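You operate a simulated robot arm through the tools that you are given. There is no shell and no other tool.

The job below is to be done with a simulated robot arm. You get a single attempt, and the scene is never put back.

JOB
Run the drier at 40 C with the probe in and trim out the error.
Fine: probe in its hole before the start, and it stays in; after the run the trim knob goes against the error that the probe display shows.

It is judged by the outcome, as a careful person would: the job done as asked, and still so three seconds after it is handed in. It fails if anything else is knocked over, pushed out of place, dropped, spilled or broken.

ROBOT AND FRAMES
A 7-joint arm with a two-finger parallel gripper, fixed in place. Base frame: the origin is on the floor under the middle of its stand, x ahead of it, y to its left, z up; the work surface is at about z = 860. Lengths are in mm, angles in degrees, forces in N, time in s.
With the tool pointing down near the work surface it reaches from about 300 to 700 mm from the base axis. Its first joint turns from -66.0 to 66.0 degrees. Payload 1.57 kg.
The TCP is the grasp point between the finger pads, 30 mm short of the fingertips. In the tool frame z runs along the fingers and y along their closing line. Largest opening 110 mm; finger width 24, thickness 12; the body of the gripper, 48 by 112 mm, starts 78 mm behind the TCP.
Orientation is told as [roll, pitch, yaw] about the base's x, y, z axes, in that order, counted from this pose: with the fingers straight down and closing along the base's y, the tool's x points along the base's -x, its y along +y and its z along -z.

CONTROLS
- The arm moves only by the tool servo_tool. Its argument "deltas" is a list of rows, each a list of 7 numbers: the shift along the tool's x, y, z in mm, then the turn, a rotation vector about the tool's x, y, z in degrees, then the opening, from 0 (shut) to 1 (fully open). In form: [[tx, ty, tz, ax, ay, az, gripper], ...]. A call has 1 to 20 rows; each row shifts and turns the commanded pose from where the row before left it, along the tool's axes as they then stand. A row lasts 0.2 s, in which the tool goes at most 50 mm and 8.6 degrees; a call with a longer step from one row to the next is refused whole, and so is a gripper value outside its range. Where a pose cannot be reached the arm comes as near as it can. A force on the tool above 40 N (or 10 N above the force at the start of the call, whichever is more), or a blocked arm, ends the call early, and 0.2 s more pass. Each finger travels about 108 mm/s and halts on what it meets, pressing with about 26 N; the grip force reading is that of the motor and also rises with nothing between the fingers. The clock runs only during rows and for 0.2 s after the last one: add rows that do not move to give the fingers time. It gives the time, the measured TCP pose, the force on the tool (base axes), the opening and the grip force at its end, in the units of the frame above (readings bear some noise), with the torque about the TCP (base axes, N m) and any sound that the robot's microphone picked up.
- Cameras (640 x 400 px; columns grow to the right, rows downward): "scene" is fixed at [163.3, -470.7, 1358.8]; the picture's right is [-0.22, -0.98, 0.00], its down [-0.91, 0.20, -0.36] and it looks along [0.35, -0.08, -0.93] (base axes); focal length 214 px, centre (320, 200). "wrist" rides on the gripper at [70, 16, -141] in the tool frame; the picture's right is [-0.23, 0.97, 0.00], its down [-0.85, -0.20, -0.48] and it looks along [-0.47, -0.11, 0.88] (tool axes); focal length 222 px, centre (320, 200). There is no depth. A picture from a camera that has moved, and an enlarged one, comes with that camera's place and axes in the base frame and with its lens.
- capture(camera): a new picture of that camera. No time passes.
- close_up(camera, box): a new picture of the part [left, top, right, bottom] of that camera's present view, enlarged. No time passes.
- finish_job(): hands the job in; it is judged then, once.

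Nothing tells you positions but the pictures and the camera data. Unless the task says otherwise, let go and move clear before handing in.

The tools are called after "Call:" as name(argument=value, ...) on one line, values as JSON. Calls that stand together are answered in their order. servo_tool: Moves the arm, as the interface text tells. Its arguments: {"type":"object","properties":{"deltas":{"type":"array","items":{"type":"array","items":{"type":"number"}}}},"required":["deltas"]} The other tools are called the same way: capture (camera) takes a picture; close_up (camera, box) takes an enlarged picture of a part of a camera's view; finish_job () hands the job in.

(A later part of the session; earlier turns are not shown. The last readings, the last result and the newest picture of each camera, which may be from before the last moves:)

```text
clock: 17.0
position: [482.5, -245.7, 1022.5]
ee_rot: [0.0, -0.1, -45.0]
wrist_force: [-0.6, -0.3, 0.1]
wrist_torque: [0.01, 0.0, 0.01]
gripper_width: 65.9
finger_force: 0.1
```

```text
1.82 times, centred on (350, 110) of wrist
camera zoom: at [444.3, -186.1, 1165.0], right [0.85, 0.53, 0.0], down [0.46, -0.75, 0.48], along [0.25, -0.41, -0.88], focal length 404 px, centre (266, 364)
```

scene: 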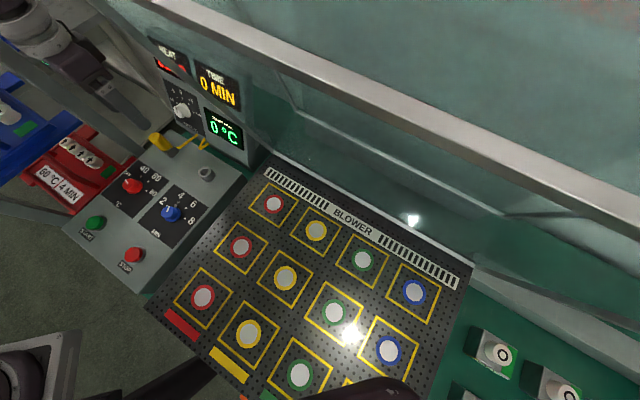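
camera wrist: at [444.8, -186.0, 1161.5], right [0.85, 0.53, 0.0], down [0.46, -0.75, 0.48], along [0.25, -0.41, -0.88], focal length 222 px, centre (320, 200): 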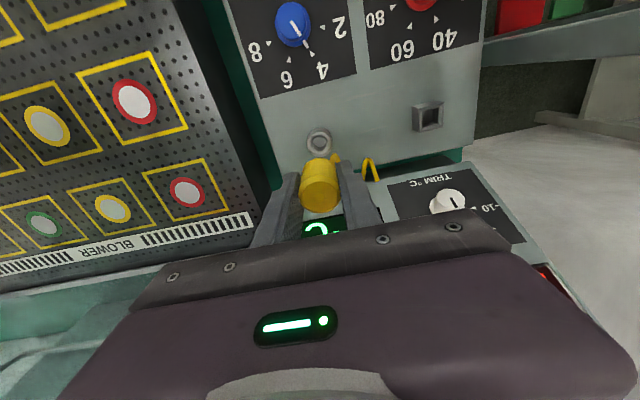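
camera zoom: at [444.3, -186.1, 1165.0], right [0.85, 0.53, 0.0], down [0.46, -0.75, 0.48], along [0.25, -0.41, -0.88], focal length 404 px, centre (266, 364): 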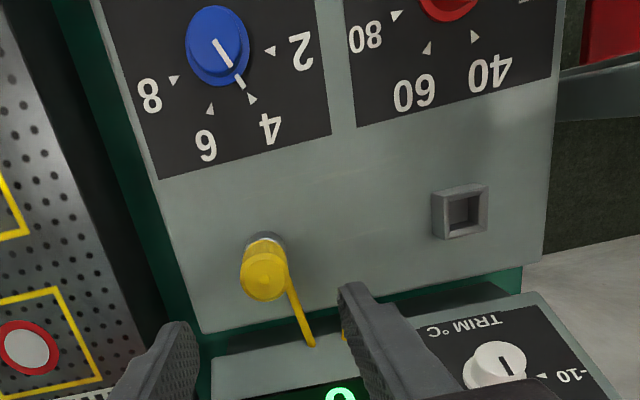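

The probe is standing in its hole and stays there. Next comes the temperature knob, so I'll move above it and check its centre before gripping.

Call:
servo_tool(deltas=[[15.5, 17, 0, 0, 0, 0, 0.6], [15.5, 17, 0, 0, 0, 0, 0.6], [15.5, 17, 0, 0, 0, 0, 0.6], [15.5, 17, 0, 0, 0, 0, 0.6], [15.5, 17, 0, 0, 0, 0, 0.6], [15.5, 17, 0, 0, 0, 0, 0.6], [15.5, 17, 0, 0, 0, 0, 0.6], [15.5, 17, 0, 0, 0, 0, 0.6], [0, 0, 15, 0, 0, -6.25, 0.6], [0, 0, 15, 0, 0, -6.25, 0.6], [0, 0, 15, 0, 0, -6.25, 0.6], [0, 0, 10, 0, 0, -6.25, 0.6], [0, 0, 0, 0, 0, 0, 0.6], [0, 0, 0, 0, 0, 0, 0.6]])

Call:
capture(camera="wrist")

Call:
close_up(camera="scene", box=[70, 100, 230, 220])

```text
clock: 20.0
position: [490.2, -63.7, 967.9]
ee_rot: [0.1, 0.0, -19.9]
wrist_force: [0.4, -0.3, -0.3]
wrist_torque: [-0.01, 0.01, 0.0]
gripper_width: 65.8
finger_force: 0.1
```

```text
taken
camera wrist: at [430.6, -25.8, 1110.3], right [0.55, 0.84, 0.0], down [0.74, -0.48, 0.48], along [0.4, -0.26, -0.88], focal length 222 px, centre (320, 200)
```

wrist: 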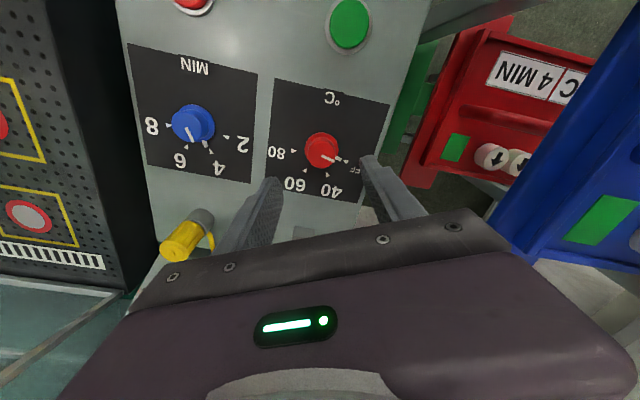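

```text
3.33 times, centred on (150, 160) of scene
camera zoom: at [163.3, -470.7, 1358.8], right [-0.22, -0.98, 0.0], down [-0.91, 0.2, -0.36], along [0.35, -0.08, -0.93], focal length 715 px, centre (887, 333)
```

zoom: 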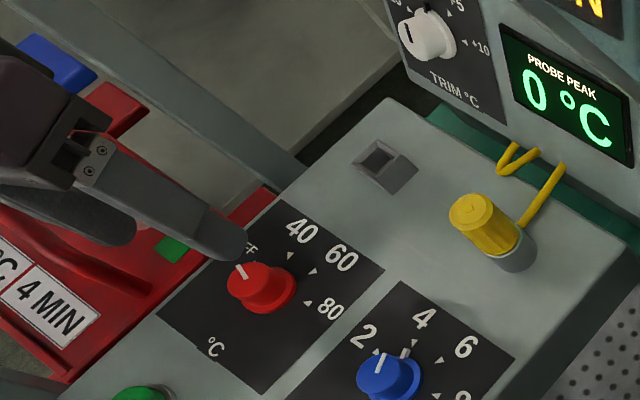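

Call:
close_up(camera="wrist", box=[265, 95, 395, 215])

Call:
close_up(camera="scene", box=[115, 160, 165, 205])

```text
3.33 times, centred on (330, 155) of wrist
camera zoom: at [430.6, -25.8, 1110.3], right [0.55, 0.84, 0.0], down [0.74, -0.48, 0.48], along [0.4, -0.26, -0.88], focal length 740 px, centre (287, 350)
```

zoom: 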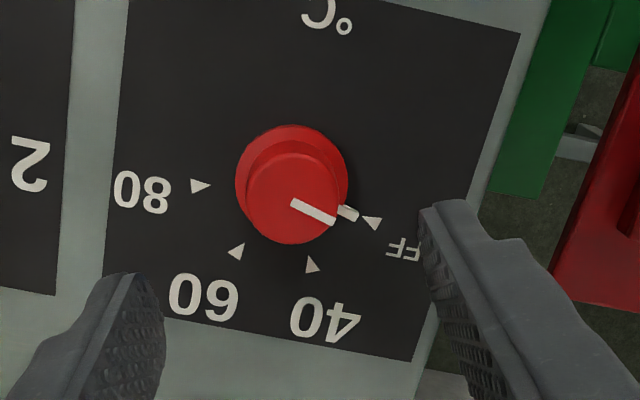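

```text
8.89 times, centred on (140, 182) of scene
camera zoom: at [163.3, -470.7, 1358.8], right [-0.22, -0.98, 0.0], down [-0.91, 0.2, -0.36], along [0.35, -0.08, -0.93], focal length 1906 px, centre (1920, 356)
```

zoom: 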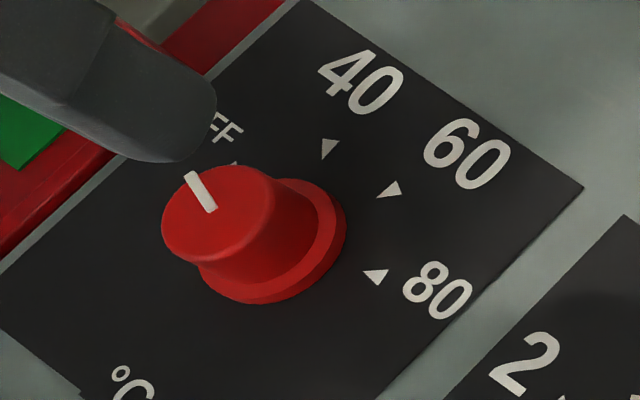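

The knob centre is about 1.5 mm from my axis. I'll correct that and go down so the fingertips straddle the knob cap just above its flange.

Call:
servo_tool(deltas=[[1.1, 1.3, 10, 0, 0, 0, 0.6], [0, 0, 15, 0, 0, 0, 0.6], [0, 0, 15, 0, 0, 0, 0.6], [0, 0, 15, 0, 0, 0, 0.6], [0, 0, 12, 0, 0, 0, 0.6], [0, 0, 6, 0, 0, 0, 0.6], [0, 0, 0, 0, 0, 0, 0.6]])

Call:
close_up(camera="wrist", box=[250, 110, 400, 250])

Call:
close_up(camera="scene", box=[100, 150, 180, 215])

```text
clock: 21.6
position: [489.6, -61.5, 895.3]
ee_rot: [0.0, 0.0, -20.0]
wrist_force: [-0.2, 0.6, -0.5]
wrist_torque: [-0.02, -0.03, -0.02]
gripper_width: 65.8
finger_force: 0.1
```

```text
2.86 times, centred on (325, 180) of wrist
camera zoom: at [430.6, -23.6, 1037.9], right [0.55, 0.84, 0.0], down [0.74, -0.48, 0.48], along [0.4, -0.26, -0.88], focal length 635 px, centre (306, 257)
```

zoom: 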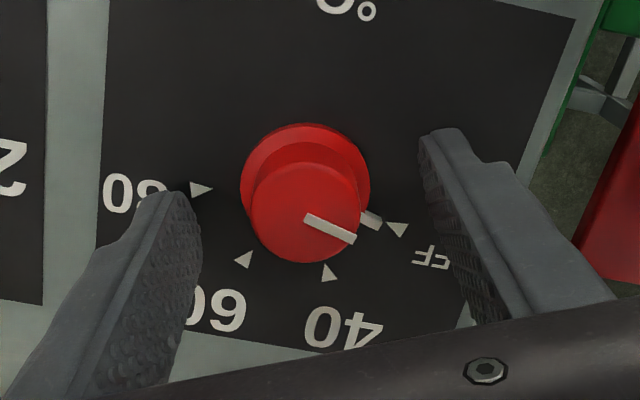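

```text
6.15 times, centred on (140, 182) of scene
camera zoom: at [163.3, -470.7, 1358.8], right [-0.22, -0.98, 0.0], down [-0.91, 0.2, -0.36], along [0.35, -0.08, -0.93], focal length 1320 px, centre (1428, 308)
```

zoom: 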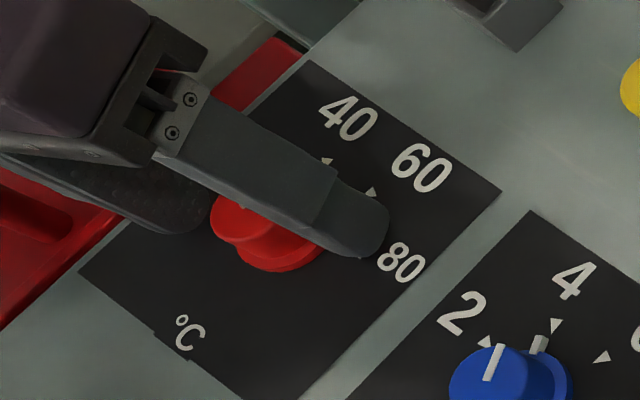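

The knob is centred between the fingers, so I'll close on it.

Call:
servo_tool(deltas=[[0, 0, 0, 0, 0, 0, 0.1], [0, 0, 0, 0, 0, 0, 0.1], [0, 0, 0, 0, 0, 0, 0.1], [0, 0, 0, 0, 0, 0, 0.1]])

Call:
close_up(camera="wrist", box=[250, 110, 400, 250])

```text
clock: 22.6
position: [491.4, -61.4, 896.3]
ee_rot: [0.0, 0.0, -20.0]
wrist_force: [-0.4, -1.8, -4.5]
wrist_torque: [0.28, -0.16, 0.0]
gripper_width: 29.3
finger_force: 39.3
```

```text
2.86 times, centred on (325, 180) of wrist
camera zoom: at [430.6, -23.6, 1038.0], right [0.55, 0.84, 0.0], down [0.74, -0.48, 0.48], along [0.4, -0.26, -0.88], focal length 635 px, centre (306, 257)
```

zoom: 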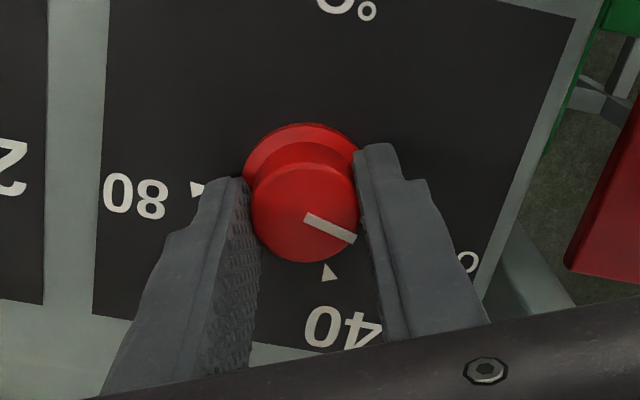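

The grip is at 29.3 mm. I'll turn it clockwise 50° from OFF to 40 and look.

Call:
servo_tool(deltas=[[0, 0, 0, 0, 0, 5, 0.1], [0, 0, 0, 0, 0, 5, 0.1], [0, 0, 0, 0, 0, 5, 0.1], [0, 0, 0, 0, 0, 5, 0.1], [0, 0, 0, 0, 0, 5, 0.1], [0, 0, 0, 0, 0, 5, 0.1], [0, 0, 0, 0, 0, 5, 0.1], [0, 0, 0, 0, 0, 5, 0.1], [0, 0, 0, 0, 0, 5, 0.1], [0, 0, 0, 0, 0, 5, 0.1], [0, 0, 0, 0, 0, 0, 0.1]])

Call:
close_up(camera="wrist", box=[240, 100, 400, 250])

Call:
close_up(camera="scene", box=[100, 150, 180, 215])

```text
clock: 25.0
position: [490.1, -61.4, 896.2]
ee_rot: [0.1, -0.1, -70.1]
wrist_force: [-2.4, -5.9, 28.6]
wrist_torque: [-0.15, 0.42, 0.0]
gripper_width: 29.5
finger_force: 39.4
```

```text
2.67 times, centred on (320, 175) of wrist
camera zoom: at [481.6, 8.3, 1038.0], right [0.99, 0.12, 0.0], down [0.1, -0.87, 0.48], along [0.06, -0.48, -0.88], focal length 592 px, centre (320, 267)
```

zoom: 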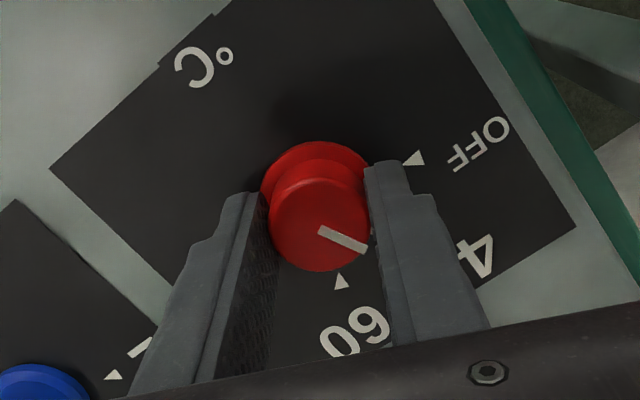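

```text
6.15 times, centred on (140, 182) of scene
camera zoom: at [162.8, -470.7, 1358.8], right [-0.22, -0.98, 0.0], down [-0.91, 0.2, -0.36], along [0.35, -0.08, -0.93], focal length 1320 px, centre (1428, 308)
```

zoom: 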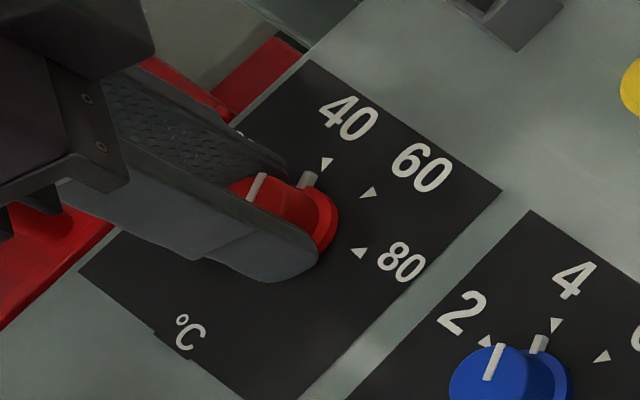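

The pointer looks to be at 40. I'll release, rise and read it without the fingers in the way.

Call:
servo_tool(deltas=[[0, 0, 0, 0, 0, 0, 0.4], [0, 0, 0, 0, 0, 0, 0.6], [0, 0, 0, 0, 0, 0, 0.6], [0, 0, -20, 0, 0, 0, 0.6], [0, 0, -25, 0, 0, 0, 0.6], [0, 0, -25, 0, 0, 0, 0.6], [0, 0, 0, 0, 0, 0, 0.6]])

Call:
close_up(camera="wrist", box=[240, 60, 400, 200])

Call:
close_up(camera="scene", box=[100, 150, 180, 215])

Call:
close_up(camera="scene", box=[130, 20, 270, 180])

```text
clock: 26.6
position: [491.1, -61.8, 964.2]
ee_rot: [0.0, 0.0, -70.0]
wrist_force: [0.3, -0.3, -0.5]
wrist_torque: [0.04, -0.02, 0.03]
gripper_width: 66.3
finger_force: 0.0
```

```text
2.86 times, centred on (320, 130) of wrist
camera zoom: at [482.0, 8.3, 1107.0], right [0.99, 0.12, 0.0], down [0.1, -0.87, 0.48], along [0.06, -0.48, -0.88], focal length 635 px, centre (320, 400)
```

zoom: 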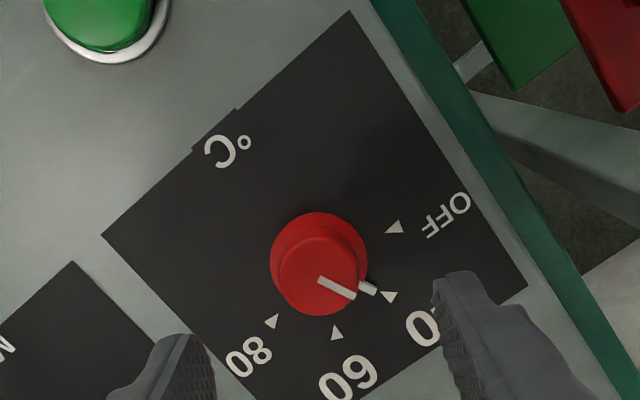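

```text
6.15 times, centred on (140, 182) of scene
camera zoom: at [163.3, -470.7, 1358.8], right [-0.22, -0.98, 0.0], down [-0.91, 0.2, -0.36], along [0.35, -0.08, -0.93], focal length 1320 px, centre (1428, 308)
```

zoom: 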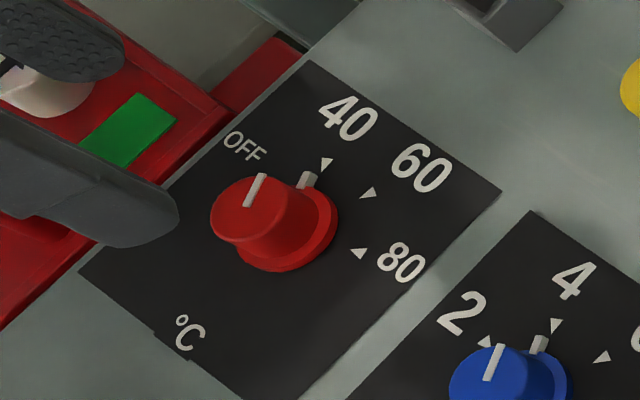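

```text
2.50 times, centred on (200, 100) of scene
camera zoom: at [163.3, -470.7, 1358.8], right [-0.22, -0.98, 0.0], down [-0.91, 0.2, -0.36], along [0.35, -0.08, -0.93], focal length 536 px, centre (620, 450)
```

zoom: 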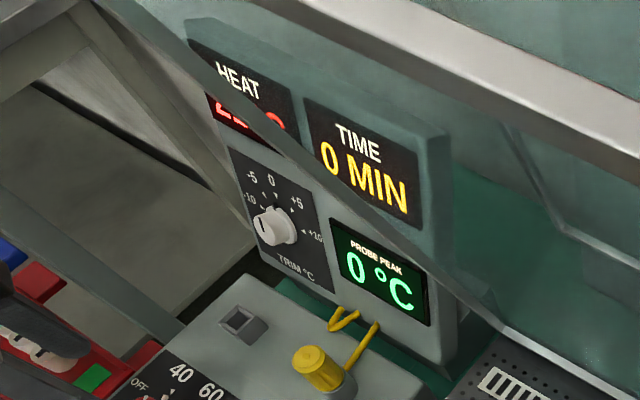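

The flange pointer lines up with the 40 mark. The time is left at 4 as found, since the job doesn't name one. Now I'll go over the START button with the fingers closed.

Call:
servo_tool(deltas=[[17, -8.35, 0, 0, 0, 0, 0.6], [17, -8.35, 0, 0, 0, 0, 0.6], [17, -8.35, 0, 0, 0, 0, 0.6], [17, -8.35, 0, 0, 0, 0, 0.6], [17, -8.35, 0, 0, 0, 0, 0.6], [17, -8.35, 0, 0, 0, 0, 0.6], [0, 0, 0, 0, 0, -7.5, 0.3], [0, 0, 0, 0, 0, -7.5, 0], [0, 0, 0, 0, 0, -7.5, 0], [0, 0, 0, 0, 0, -7.5, 0], [0, 0, 0, 0, 0, -7.5, 0], [0, 0, 0, 0, 0, -7.5, 0], [0, 0, 0, 0, 0, 0, 0]])

Call:
capture(camera="wrist")

Call:
close_up(camera="wrist", box=[260, 100, 380, 220])

Call:
close_up(camera="scene", box=[60, 190, 140, 255])

```text
clock: 29.4
position: [409.2, 17.2, 965.1]
ee_rot: [0.0, 0.0, -24.9]
wrist_force: [-0.3, 0.3, -1.1]
wrist_torque: [-0.03, -0.01, -0.01]
gripper_width: 0.0
finger_force: 20.8
```

```text
taken
camera wrist: at [351.8, 61.0, 1107.3], right [0.62, 0.79, 0.0], down [0.69, -0.54, 0.48], along [0.38, -0.29, -0.88], focal length 222 px, centre (320, 200)
```

wrist: 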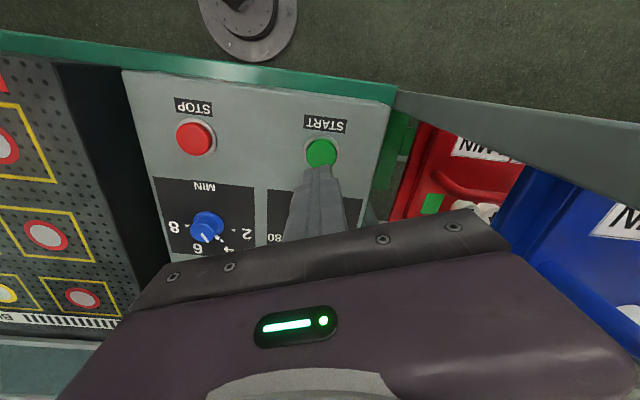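

```text
3.33 times, centred on (320, 160) of wrist
camera zoom: at [351.8, 61.0, 1107.3], right [0.62, 0.79, 0.0], down [0.69, -0.54, 0.48], along [0.38, -0.29, -0.88], focal length 740 px, centre (320, 333)
```

zoom: 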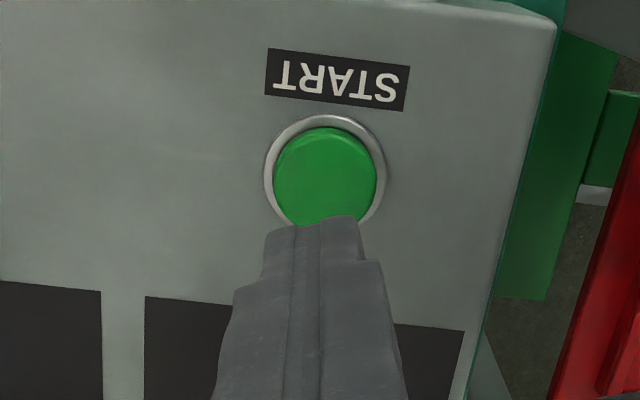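

```text
6.15 times, centred on (100, 222) of scene
camera zoom: at [163.3, -470.7, 1358.8], right [-0.22, -0.98, 0.0], down [-0.91, 0.2, -0.36], along [0.35, -0.08, -0.93], focal length 1320 px, centre (1674, 62)
```

zoom: 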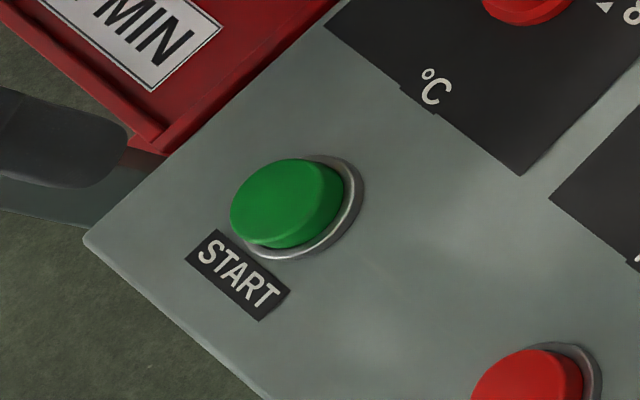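

The button centre is about 2 mm from my axis. I'll correct that, lower to just above it, and then press in small steps.

Call:
servo_tool(deltas=[[1.6, 0.7, 10, 0, 0, 0, 0], [0, 0, 15, 0, 0, 0, 0], [0, 0, 15, 0, 0, 0, 0], [0, 0, 12, 0, 0, 0, 0], [0, 0, 4, 0, 0, 0, 0], [0, 0, 0, 0, 0, 0, 0]])

Call:
close_up(camera="scene", box=[60, 190, 140, 255])

Call:
close_up(camera="wrist", box=[260, 120, 380, 240])

```text
clock: 30.8
position: [408.0, 19.3, 908.2]
ee_rot: [-0.1, 0.0, -25.0]
wrist_force: [0.5, 0.1, -0.3]
wrist_torque: [0.02, 0.02, 0.03]
gripper_width: 0.0
finger_force: 21.4
```

```text
6.15 times, centred on (100, 222) of scene
camera zoom: at [163.3, -470.7, 1358.8], right [-0.22, -0.98, 0.0], down [-0.91, 0.2, -0.36], along [0.35, -0.08, -0.93], focal length 1320 px, centre (1674, 62)
```

zoom: 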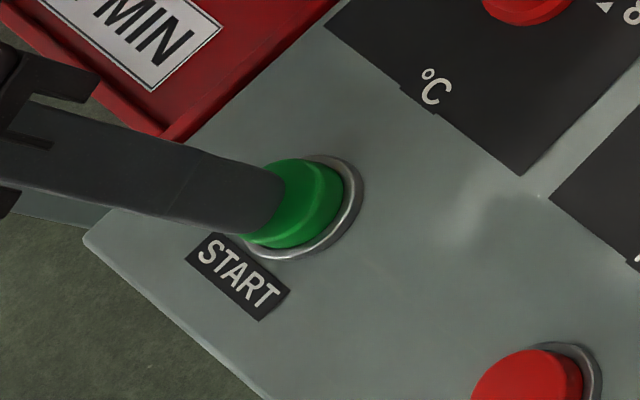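

```text
3.33 times, centred on (320, 180) of wrist
camera zoom: at [351.0, 63.0, 1051.0], right [0.62, 0.79, 0.0], down [0.69, -0.54, 0.48], along [0.38, -0.3, -0.88], focal length 740 px, centre (320, 267)
```

zoom: 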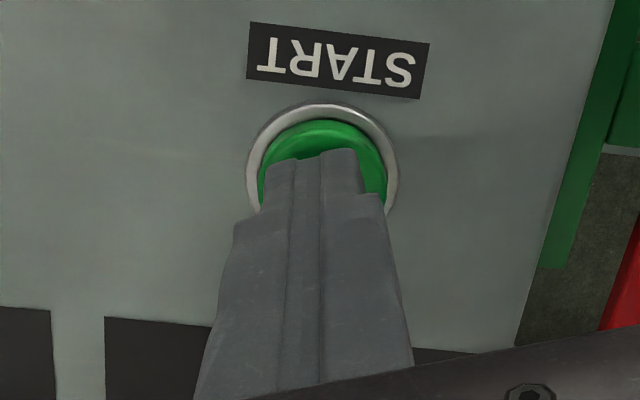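

The fingers are over the button, so I'll press in small steps and watch the force and sound.

Call:
servo_tool(deltas=[[0, 0, 3, 0, 0, 0, 0], [0, 0, 2, 0, 0, 0, 0], [0, 0, 2, 0, 0, 0, 0], [0, 0, 2, 0, 0, 0, 0]])

Call:
close_up(camera="scene", box=[60, 190, 140, 255])

Call:
close_up(camera="scene", box=[130, 20, 270, 180])

```text
clock: 31.8
position: [407.4, 19.3, 900.1]
ee_rot: [0.1, 0.1, -25.1]
wrist_force: [0.7, 0.5, 1.6]
wrist_torque: [0.0, -0.04, 0.02]
gripper_width: 0.1
finger_force: 21.0
heard: click
```

```text
6.15 times, centred on (100, 222) of scene
camera zoom: at [163.3, -470.7, 1358.8], right [-0.22, -0.98, 0.0], down [-0.91, 0.2, -0.36], along [0.35, -0.08, -0.93], focal length 1320 px, centre (1674, 62)
```

zoom: 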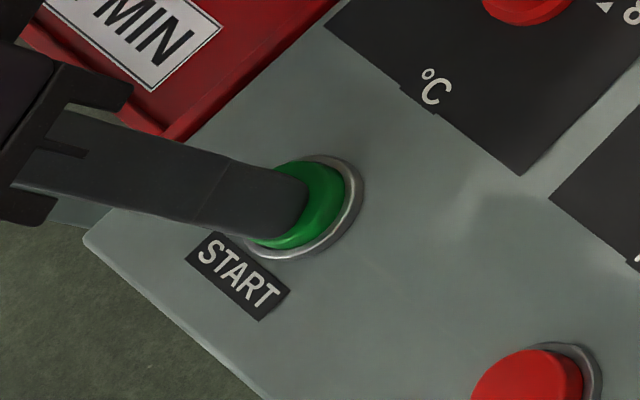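

```text
2.50 times, centred on (200, 100) of scene
camera zoom: at [163.3, -470.7, 1358.8], right [-0.22, -0.98, 0.0], down [-0.91, 0.2, -0.36], along [0.35, -0.08, -0.93], focal length 536 px, centre (620, 450)
```

zoom: 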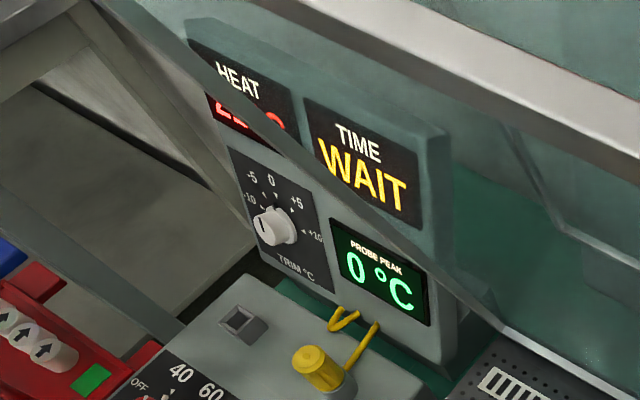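

The button clicked and the display now reads WAIT, so the drier is warming up. I'll lift off the button and let time pass while watching the display.

Call:
servo_tool(deltas=[[0, 0, -10, 0, 0, 0, 0], [0, 0, -20, 0, 0, 0, 0], [0, 0, -25, 0, 0, 0, 0], [0, 0, -25, 0, 0, 0, 0], [0, 0, -25, 0, 0, 0, 0.3], [0, 0, -25, 0, 0, 0, 0.5], [0, 0, 0, 0, 0, 0, 0.5], [0, 0, 0, 0, 0, 0, 0.5]])

Call:
close_up(camera="scene", box=[130, 20, 270, 180])

Call:
capture(camera="wrist")

```text
clock: 33.6
position: [406.0, 17.8, 1031.0]
ee_rot: [-0.1, 0.0, -25.0]
wrist_force: [0.5, -1.4, 0.1]
wrist_torque: [-0.02, 0.0, 0.03]
gripper_width: 55.1
finger_force: 0.0
```

```text
2.50 times, centred on (200, 100) of scene
camera zoom: at [163.3, -470.7, 1358.8], right [-0.22, -0.98, 0.0], down [-0.91, 0.2, -0.36], along [0.35, -0.08, -0.93], focal length 536 px, centre (620, 450)
```

zoom: 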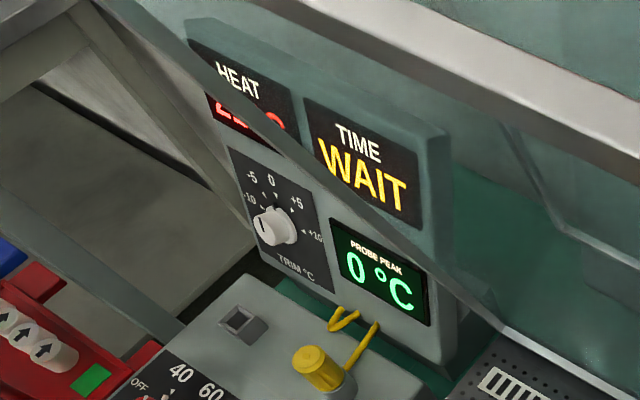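

```text
taken
camera wrist: at [349.9, 62.1, 1173.2], right [0.62, 0.79, 0.0], down [0.69, -0.54, 0.48], along [0.38, -0.3, -0.88], focal length 222 px, centre (320, 200)
```

wrist: 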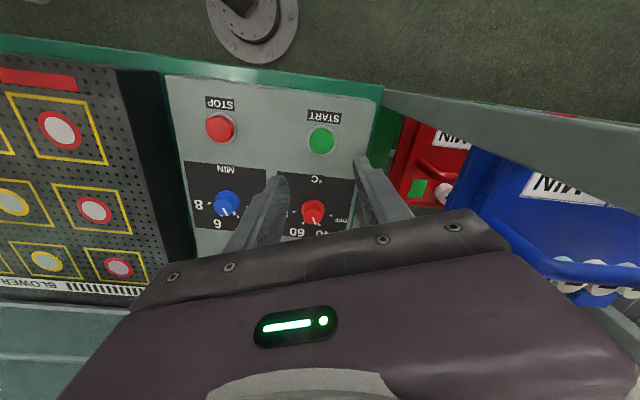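

The drier shows WAIT while it heats. While it runs I'll bring the arm to a viewing pose facing the display wall, to measure the trim knob and watch the displays.

Call:
servo_tool(deltas=[[-21.7, -7.1, 2.6, 0, 0, 0, 0.5], [-21.7, -7.1, 2.6, 0, 0, 0, 0.5], [-21.7, -7.1, 2.6, 0, 0, 0, 0.5], [-21.7, -7.1, 2.6, 0, 0, 0, 0.5], [-21.7, -7.1, 2.6, 0, 0, 0, 0.5], [-21.7, -7.1, 2.6, 0, 0, 0, 0.5], [-21.7, -7.1, 2.6, 0, 0, 0, 0.5], [-21.7, -7.1, 2.6, 0, 0, 0, 0.5], [0, 0, 0, 0, 0, 6.7, 0.5], [0, 0, 0, 0, 0, 6.7, 0.5], [0, 0, 0, 0, 0, 6.6, 0.5], [0, 0, 0, 0, -7.5, 0, 0.5], [0, 0, 0, 0, -7.5, 0, 0.5], [0, 0, 0, 0, -7.5, 0, 0.5], [0, 0, 0, 0, -7.5, 0, 0.5], [0, 0, 0, 0, -7.5, 0, 0.5], [0, 0, 0, 0, -7.5, 0, 0.5], [0, 0, 0, 0, 0, 0, 0.5]])

Call:
capture(camera="wrist")

Call:
capture(camera="scene")

```text
clock: 37.4
position: [539.8, -105.8, 1009.5]
ee_rot: [0.0, -45.2, -45.0]
wrist_force: [0.4, 0.5, -0.2]
wrist_torque: [0.01, 0.01, 0.0]
gripper_width: 55.1
finger_force: 0.0
```

```text
taken
camera wrist: at [446.4, 10.2, 1061.4], right [0.8, 0.58, 0.16], down [0.05, -0.33, 0.94], along [0.6, -0.75, -0.29], focal length 222 px, centre (320, 200)
```

wrist: 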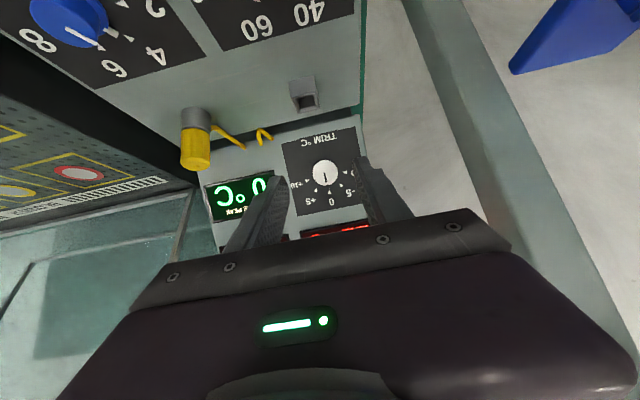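

```text
taken
```

scene: 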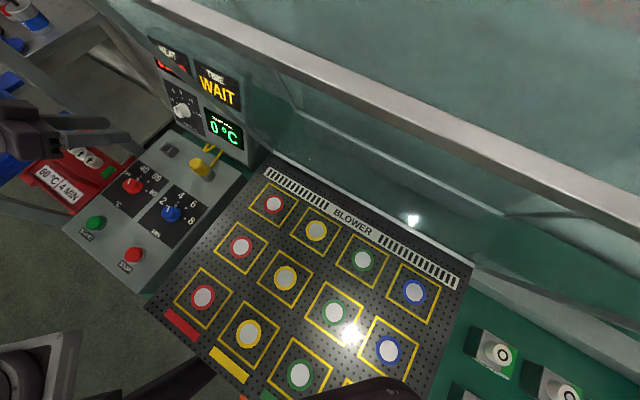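

Call:
close_up(camera="wrist", box=[180, 110, 400, 250])

Call:
close_up(camera="wrist", box=[270, 120, 370, 220])

Call:
close_up(camera="scene", box=[140, 30, 260, 130])

```text
2.86 times, centred on (290, 180) of wrist
camera zoom: at [446.4, 10.2, 1061.4], right [0.8, 0.58, 0.16], down [0.05, -0.33, 0.94], along [0.6, -0.75, -0.29], focal length 635 px, centre (406, 257)
```

zoom: 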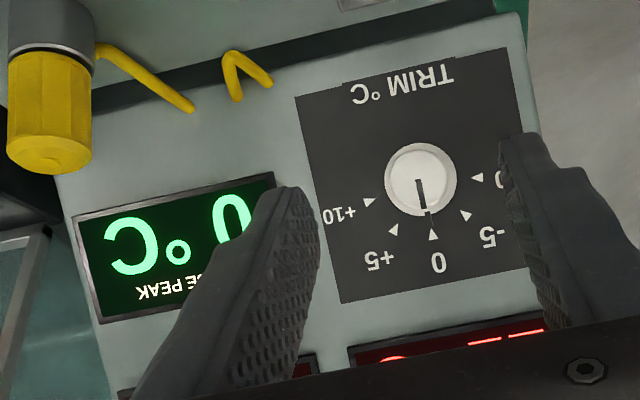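

```text
4.00 times, centred on (320, 170) of wrist
camera zoom: at [446.4, 10.2, 1061.4], right [0.8, 0.58, 0.16], down [0.05, -0.33, 0.94], along [0.6, -0.75, -0.29], focal length 888 px, centre (320, 320)
```

zoom: 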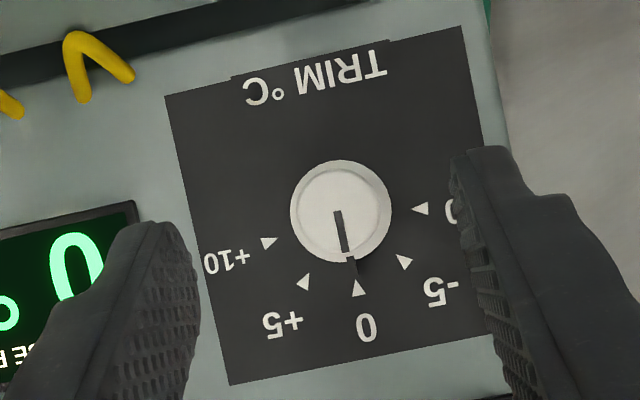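

```text
4.00 times, centred on (200, 80) of scene
camera zoom: at [163.3, -470.6, 1358.8], right [-0.22, -0.98, 0.0], down [-0.91, 0.2, -0.36], along [0.35, -0.08, -0.93], focal length 858 px, centre (800, 680)
```

zoom: 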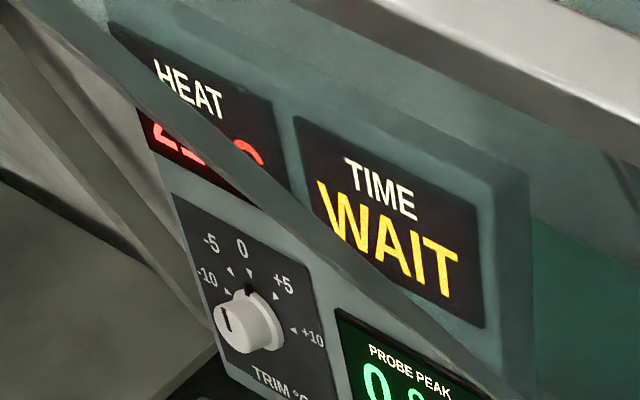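

The trim face leans back about 24°: its bottom edge is near u 594 and its top near u 640, where u is distance along (0.7,-0.7). The knob axis therefore slopes downward into it. I'll let time pass for the run and zoom on the knob from the scene camera.

Call:
servo_tool(deltas=[[0, 0, 0, 0, 0, 0, 0.5], [0, 0, 0, 0, 0, 0, 0.5], [0, 0, 0, 0, 0, 0, 0.5], [0, 0, 0, 0, 0, 0, 0.5], [0, 0, 0, 0, 0, 0, 0.5], [0, 0, 0, 0, 0, 0, 0.5], [0, 0, 0, 0, 0, 0, 0.5], [0, 0, 0, 0, 0, 0, 0.5], [0, 0, 0, 0, 0, 0, 0.5], [0, 0, 0, 0, 0, 0, 0.5]])

Call:
close_up(camera="scene", box=[140, 30, 260, 130])

Call:
close_up(camera="scene", box=[160, 75, 215, 125])

Call:
close_up(camera="scene", box=[150, 70, 240, 150])

```text
clock: 39.6
position: [541.2, -105.9, 1009.1]
ee_rot: [0.0, -45.0, -45.0]
wrist_force: [1.0, 0.7, 0.4]
wrist_torque: [0.04, -0.03, 0.01]
gripper_width: 55.2
finger_force: 0.1
```

```text
4.00 times, centred on (200, 80) of scene
camera zoom: at [163.3, -470.7, 1358.8], right [-0.22, -0.98, 0.0], down [-0.91, 0.2, -0.36], along [0.35, -0.08, -0.93], focal length 858 px, centre (800, 680)
```

zoom: 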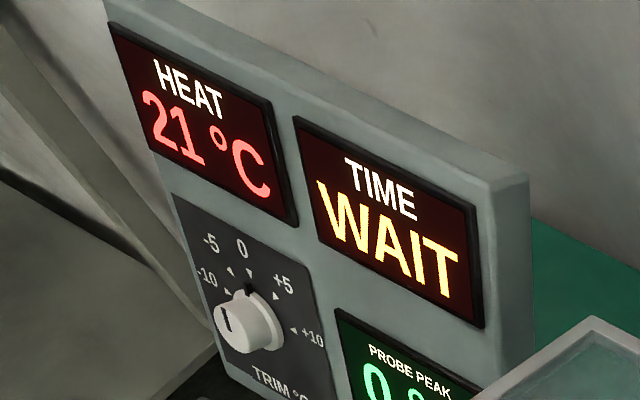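

```text
8.00 times, centred on (188, 100) of scene
camera zoom: at [163.3, -470.7, 1358.8], right [-0.22, -0.98, 0.0], down [-0.91, 0.2, -0.36], along [0.35, -0.08, -0.93], focal length 1716 px, centre (1380, 1000)
```

zoom: 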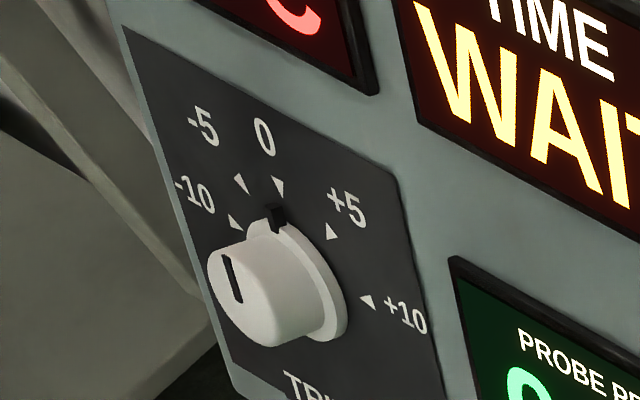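

```text
5.00 times, centred on (195, 110) of scene
camera zoom: at [163.3, -470.7, 1358.8], right [-0.22, -0.98, 0.0], down [-0.91, 0.2, -0.36], along [0.35, -0.08, -0.93], focal length 1072 px, centre (945, 650)
```

zoom: 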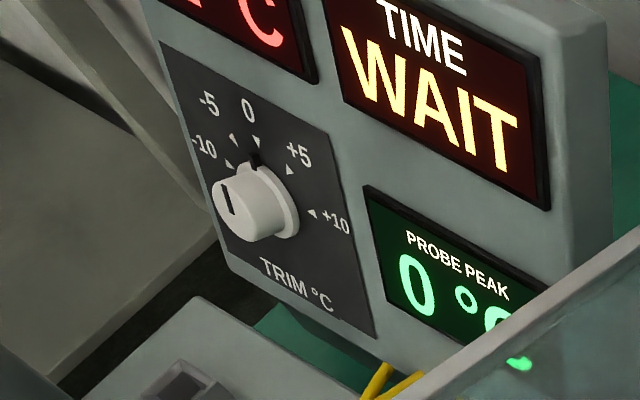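

The lid is now lowering by itself over the blower, so that is what WAIT meant. My arm is well off to the side, so I'll check the whole scene and keep waiting.

Call:
servo_tool(deltas=[[0, 0, 0, 0, 0, 0, 0.5], [0, 0, 0, 0, 0, 0, 0.5], [0, 0, 0, 0, 0, 0, 0.5], [0, 0, 0, 0, 0, 0, 0.5], [0, 0, 0, 0, 0, 0, 0.5], [0, 0, 0, 0, 0, 0, 0.5], [0, 0, 0, 0, 0, 0, 0.5], [0, 0, 0, 0, 0, 0, 0.5], [0, 0, 0, 0, 0, 0, 0.5], [0, 0, 0, 0, 0, 0, 0.5]])

Call:
capture(camera="scene")

Call:
close_up(camera="scene", box=[140, 30, 260, 180])

```text
clock: 41.8
position: [540.5, -105.5, 1009.8]
ee_rot: [0.1, -45.0, -45.0]
wrist_force: [-0.3, 0.4, 0.8]
wrist_torque: [0.0, -0.01, 0.0]
gripper_width: 55.1
finger_force: 0.0
```

```text
taken
```

scene: 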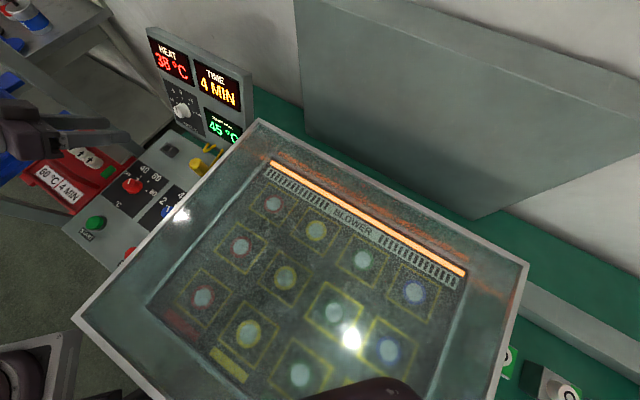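

```text
2.67 times, centred on (200, 105) of scene
camera zoom: at [163.3, -470.7, 1358.8], right [-0.22, -0.98, 0.0], down [-0.91, 0.2, -0.36], along [0.35, -0.08, -0.93], focal length 572 px, centre (640, 453)
```

zoom: 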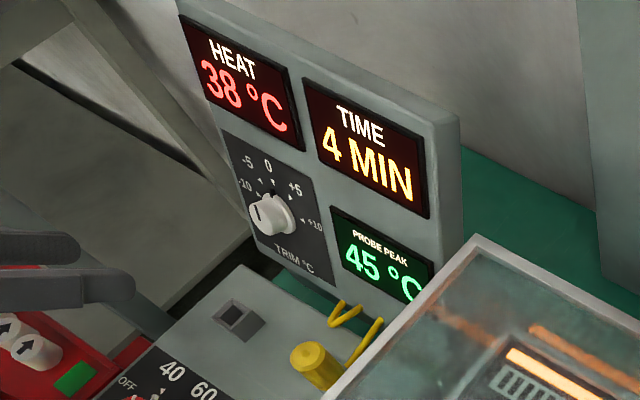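

The lid is closed, the heater is running, TIME shows 4 MIN and the probe peak reads 45 so far. I'll keep waiting for the run to end.

Call:
servo_tool(deltas=[[0, 0, 0, 0, 0, 0, 0.5], [0, 0, 0, 0, 0, 0, 0.5], [0, 0, 0, 0, 0, 0, 0.5], [0, 0, 0, 0, 0, 0, 0.5], [0, 0, 0, 0, 0, 0, 0.5], [0, 0, 0, 0, 0, 0, 0.5], [0, 0, 0, 0, 0, 0, 0.5], [0, 0, 0, 0, 0, 0, 0.5], [0, 0, 0, 0, 0, 0, 0.5], [0, 0, 0, 0, 0, 0, 0.5], [0, 0, 0, 0, 0, 0, 0.5], [0, 0, 0, 0, 0, 0, 0.5], [0, 0, 0, 0, 0, 0, 0.5], [0, 0, 0, 0, 0, 0, 0.5], [0, 0, 0, 0, 0, 0, 0.5], [0, 0, 0, 0, 0, 0, 0.5], [0, 0, 0, 0, 0, 0, 0.5], [0, 0, 0, 0, 0, 0, 0.5], [0, 0, 0, 0, 0, 0, 0.5], [0, 0, 0, 0, 0, 0, 0.5]])

Call:
close_up(camera="scene", box=[140, 30, 260, 180])

Call:
capture(camera="wrist")

```text
clock: 46.0
position: [540.7, -105.8, 1010.5]
ee_rot: [0.0, -44.9, -45.0]
wrist_force: [0.3, 0.0, 0.0]
wrist_torque: [0.03, -0.02, -0.03]
gripper_width: 55.0
finger_force: 0.0
```

```text
2.67 times, centred on (200, 105) of scene
camera zoom: at [163.3, -470.7, 1358.8], right [-0.22, -0.98, 0.0], down [-0.91, 0.2, -0.36], along [0.35, -0.08, -0.93], focal length 572 px, centre (640, 453)
```

zoom: 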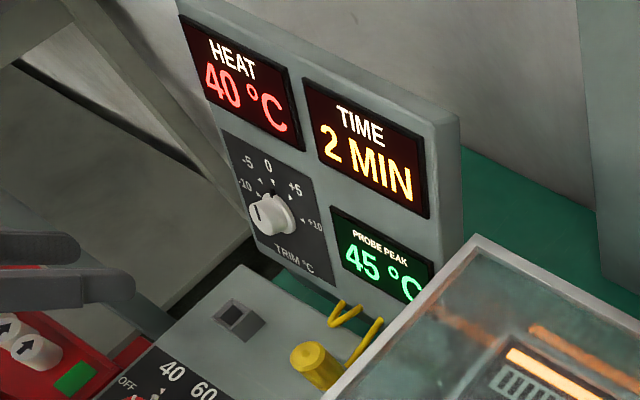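

```text
taken
camera wrist: at [446.6, 10.2, 1061.5], right [0.8, 0.57, 0.16], down [0.05, -0.33, 0.94], along [0.6, -0.75, -0.29], focal length 222 px, centre (320, 200)
```

wrist: 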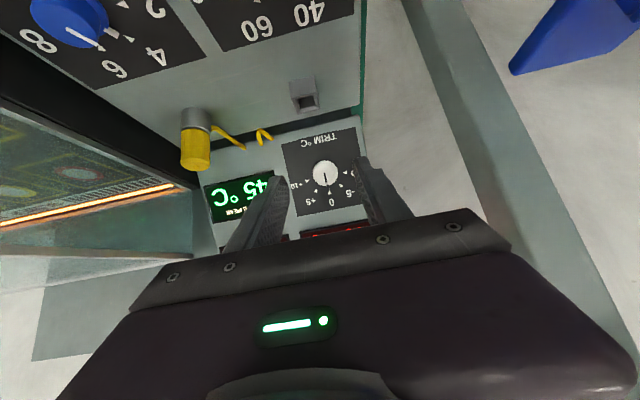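

HEAT is at 40 and the probe peak is 45, which is 5 too high, so the trim should end at -5. I'll line the tool up with the trim knob axis at a standoff while the last 2 minutes run, without touching anything yet.

Call:
servo_tool(deltas=[[-2.8, -1, 16.9, 0, 0, 0, 0.5], [-2.8, -1, 16.9, 0, 0, 0, 0.5], [-2.8, -1, 16.9, 0, 0, 0, 0.5], [-2.8, -1, 17, 0, 0, 0, 0.5], [0, 0, 0, 0, -7, 0, 0.5], [0, 0, 0, 0, -7, 0, 0.5], [0, 0, 0, 0, -7, 0, 0.5], [0, 0, 0, 0, 0, 0, 0.5], [0, 0, 0, 0, 0, 0, 0.5], [0, 0, 0, 0, 0, 0, 0.5], [0, 0, 0, 0, 0, 0, 0.5], [0, 0, 0, 0, 0, 0, 0.5], [0, 0, 0, 0, 0, 0, 0.5], [0, 0, 0, 0, 0, 0, 0.5], [0, 0, 0, 0, 0, 0, 0.5], [0, 0, 0, 0, 0, 0, 0.5]])

Call:
capture(camera="wrist")

Call:
capture(camera="scene")

Call:
close_up(camera="wrist", box=[260, 110, 400, 230])

Call:
close_up(camera="scene", box=[140, 30, 260, 180])

```text
clock: 49.4
position: [575.9, -146.8, 968.6]
ee_rot: [-0.1, -66.0, -45.0]
wrist_force: [-0.2, 0.6, 0.4]
wrist_torque: [-0.01, -0.04, 0.01]
gripper_width: 55.0
finger_force: 0.1
```

```text
taken
camera wrist: at [478.0, -25.4, 964.0], right [0.75, 0.62, 0.21], down [-0.2, -0.08, 0.98], along [0.62, -0.78, 0.07], focal length 222 px, centre (320, 200)
```

wrist: 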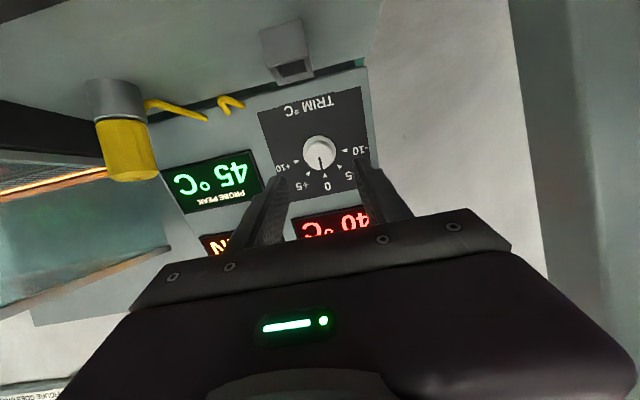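

```text
taken
```

scene: 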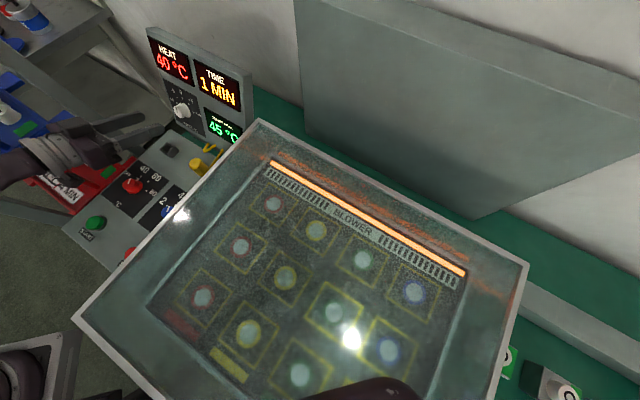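

```text
3.33 times, centred on (330, 170) of wrist
camera zoom: at [478.0, -25.4, 964.0], right [0.75, 0.62, 0.21], down [-0.2, -0.08, 0.98], along [0.62, -0.78, 0.07], focal length 740 px, centre (287, 300)
```

zoom: 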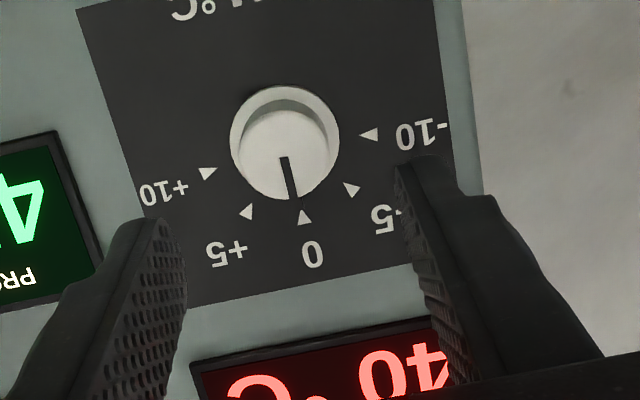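

```text
2.67 times, centred on (200, 105) of scene
camera zoom: at [163.3, -470.7, 1358.8], right [-0.22, -0.98, 0.0], down [-0.91, 0.2, -0.36], along [0.35, -0.08, -0.93], focal length 572 px, centre (640, 453)
```

zoom: 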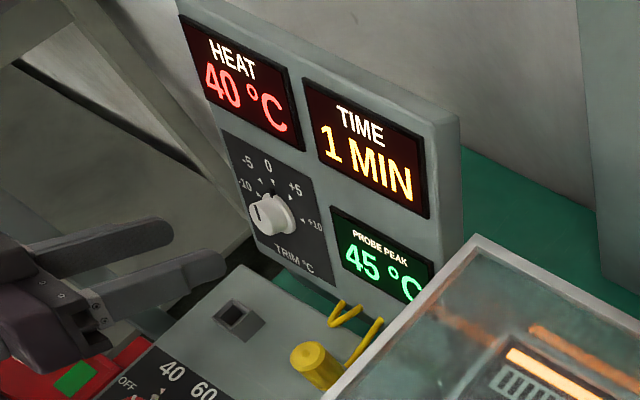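

The trim marks work out about 40° apart, so going from 0 to -5 is roughly 40° counter-clockwise seen from the front. TIME shows 1 MIN, so I'll wait for the run to end.

Call:
servo_tool(deltas=[[0, 0, 0, 0, 0, 0, 0.5], [0, 0, 0, 0, 0, 0, 0.5], [0, 0, 0, 0, 0, 0, 0.5], [0, 0, 0, 0, 0, 0, 0.5], [0, 0, 0, 0, 0, 0, 0.5], [0, 0, 0, 0, 0, 0, 0.5], [0, 0, 0, 0, 0, 0, 0.5], [0, 0, 0, 0, 0, 0, 0.5], [0, 0, 0, 0, 0, 0, 0.5], [0, 0, 0, 0, 0, 0, 0.5], [0, 0, 0, 0, 0, 0, 0.5], [0, 0, 0, 0, 0, 0, 0.5], [0, 0, 0, 0, 0, 0, 0.5], [0, 0, 0, 0, 0, 0, 0.5], [0, 0, 0, 0, 0, 0, 0.5], [0, 0, 0, 0, 0, 0, 0.5], [0, 0, 0, 0, 0, 0, 0.5], [0, 0, 0, 0, 0, 0, 0.5], [0, 0, 0, 0, 0, 0, 0.5], [0, 0, 0, 0, 0, 0, 0.5]])

Call:
capture(camera="scene")

Call:
close_up(camera="scene", box=[140, 30, 260, 180])

Call:
capture(camera="wrist")

```text
clock: 53.6
position: [577.5, -147.4, 968.6]
ee_rot: [0.0, -66.1, -45.1]
wrist_force: [-0.7, 0.6, -0.1]
wrist_torque: [0.01, 0.02, 0.03]
gripper_width: 55.4
finger_force: 0.0
```

```text
taken
```

scene: 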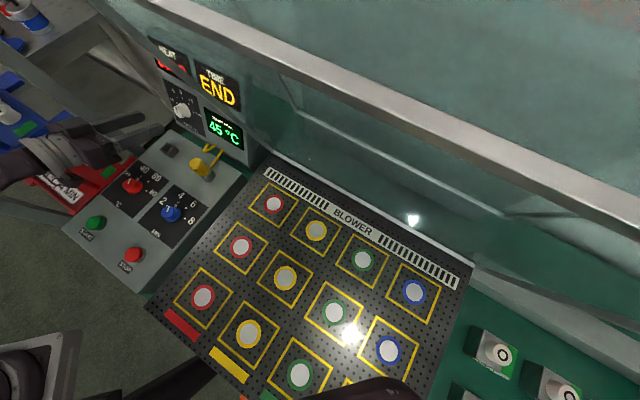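

```text
2.67 times, centred on (200, 105) of scene
camera zoom: at [163.3, -470.7, 1358.8], right [-0.22, -0.98, 0.0], down [-0.91, 0.2, -0.36], along [0.35, -0.08, -0.93], focal length 572 px, centre (640, 453)
```

zoom: 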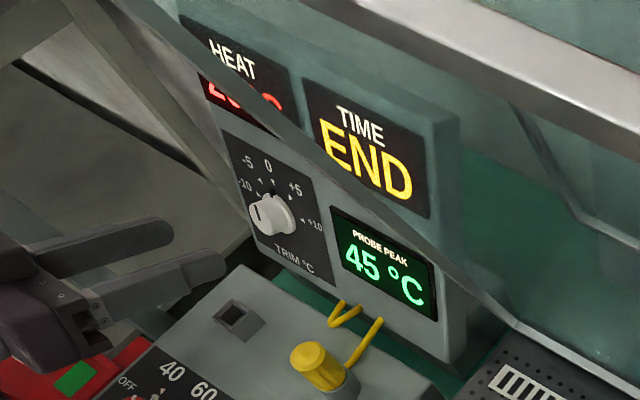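

```text
taken
camera wrist: at [478.0, -25.4, 964.0], right [0.75, 0.62, 0.21], down [-0.2, -0.08, 0.98], along [0.62, -0.78, 0.07], focal length 222 px, centre (320, 200)
```

wrist: 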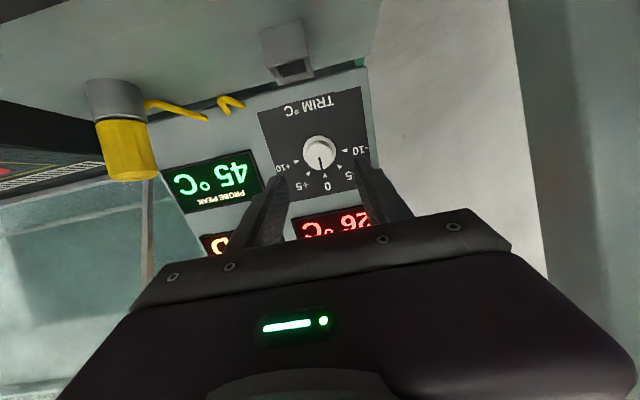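

The run has ended and the probe peak stayed at 45 °C, so the error is +5 and the trim goes to -5. I'll advance along the knob axis and check the alignment partway.

Call:
servo_tool(deltas=[[-1.2, -0.5, 10, 0, 0, 0, 0.5], [0, 0, 12, 0, 0, 0, 0.5], [0, 0, 12, 0, 0, 0, 0.5], [0, 0, 10, 0, 0, 0, 0.5], [0, 0, 5, 0, 0, 0, 0.5], [0, 0, 0, 0, 0, 0, 0.5]])

Call:
close_up(camera="wrist", box=[250, 120, 390, 240])

Call:
close_up(camera="scene", box=[130, 70, 230, 150])

```text
clock: 55.0
position: [608.9, -179.1, 949.2]
ee_rot: [-0.1, -66.0, -45.0]
wrist_force: [0.1, -0.8, 0.6]
wrist_torque: [-0.01, 0.03, 0.0]
gripper_width: 55.0
finger_force: 0.1
```

```text
3.33 times, centred on (320, 180) of wrist
camera zoom: at [509.6, -58.8, 945.8], right [0.75, 0.62, 0.21], down [-0.2, -0.08, 0.98], along [0.62, -0.78, 0.07], focal length 740 px, centre (320, 267)
```

zoom: 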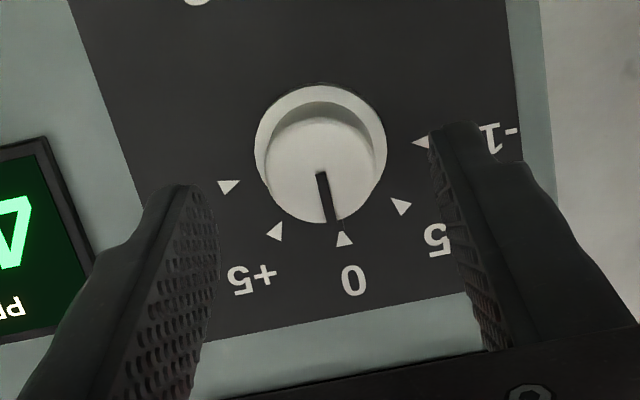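

```text
5.00 times, centred on (180, 110) of scene
camera zoom: at [163.2, -470.8, 1358.7], right [-0.22, -0.98, 0.0], down [-0.91, 0.2, -0.36], along [0.35, -0.08, -0.93], focal length 1072 px, centre (1020, 650)
```

zoom: 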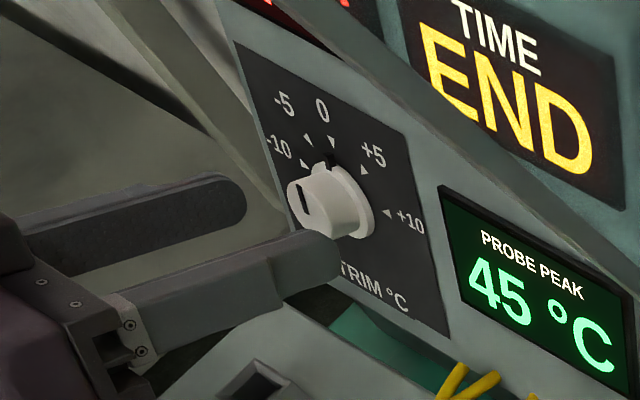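

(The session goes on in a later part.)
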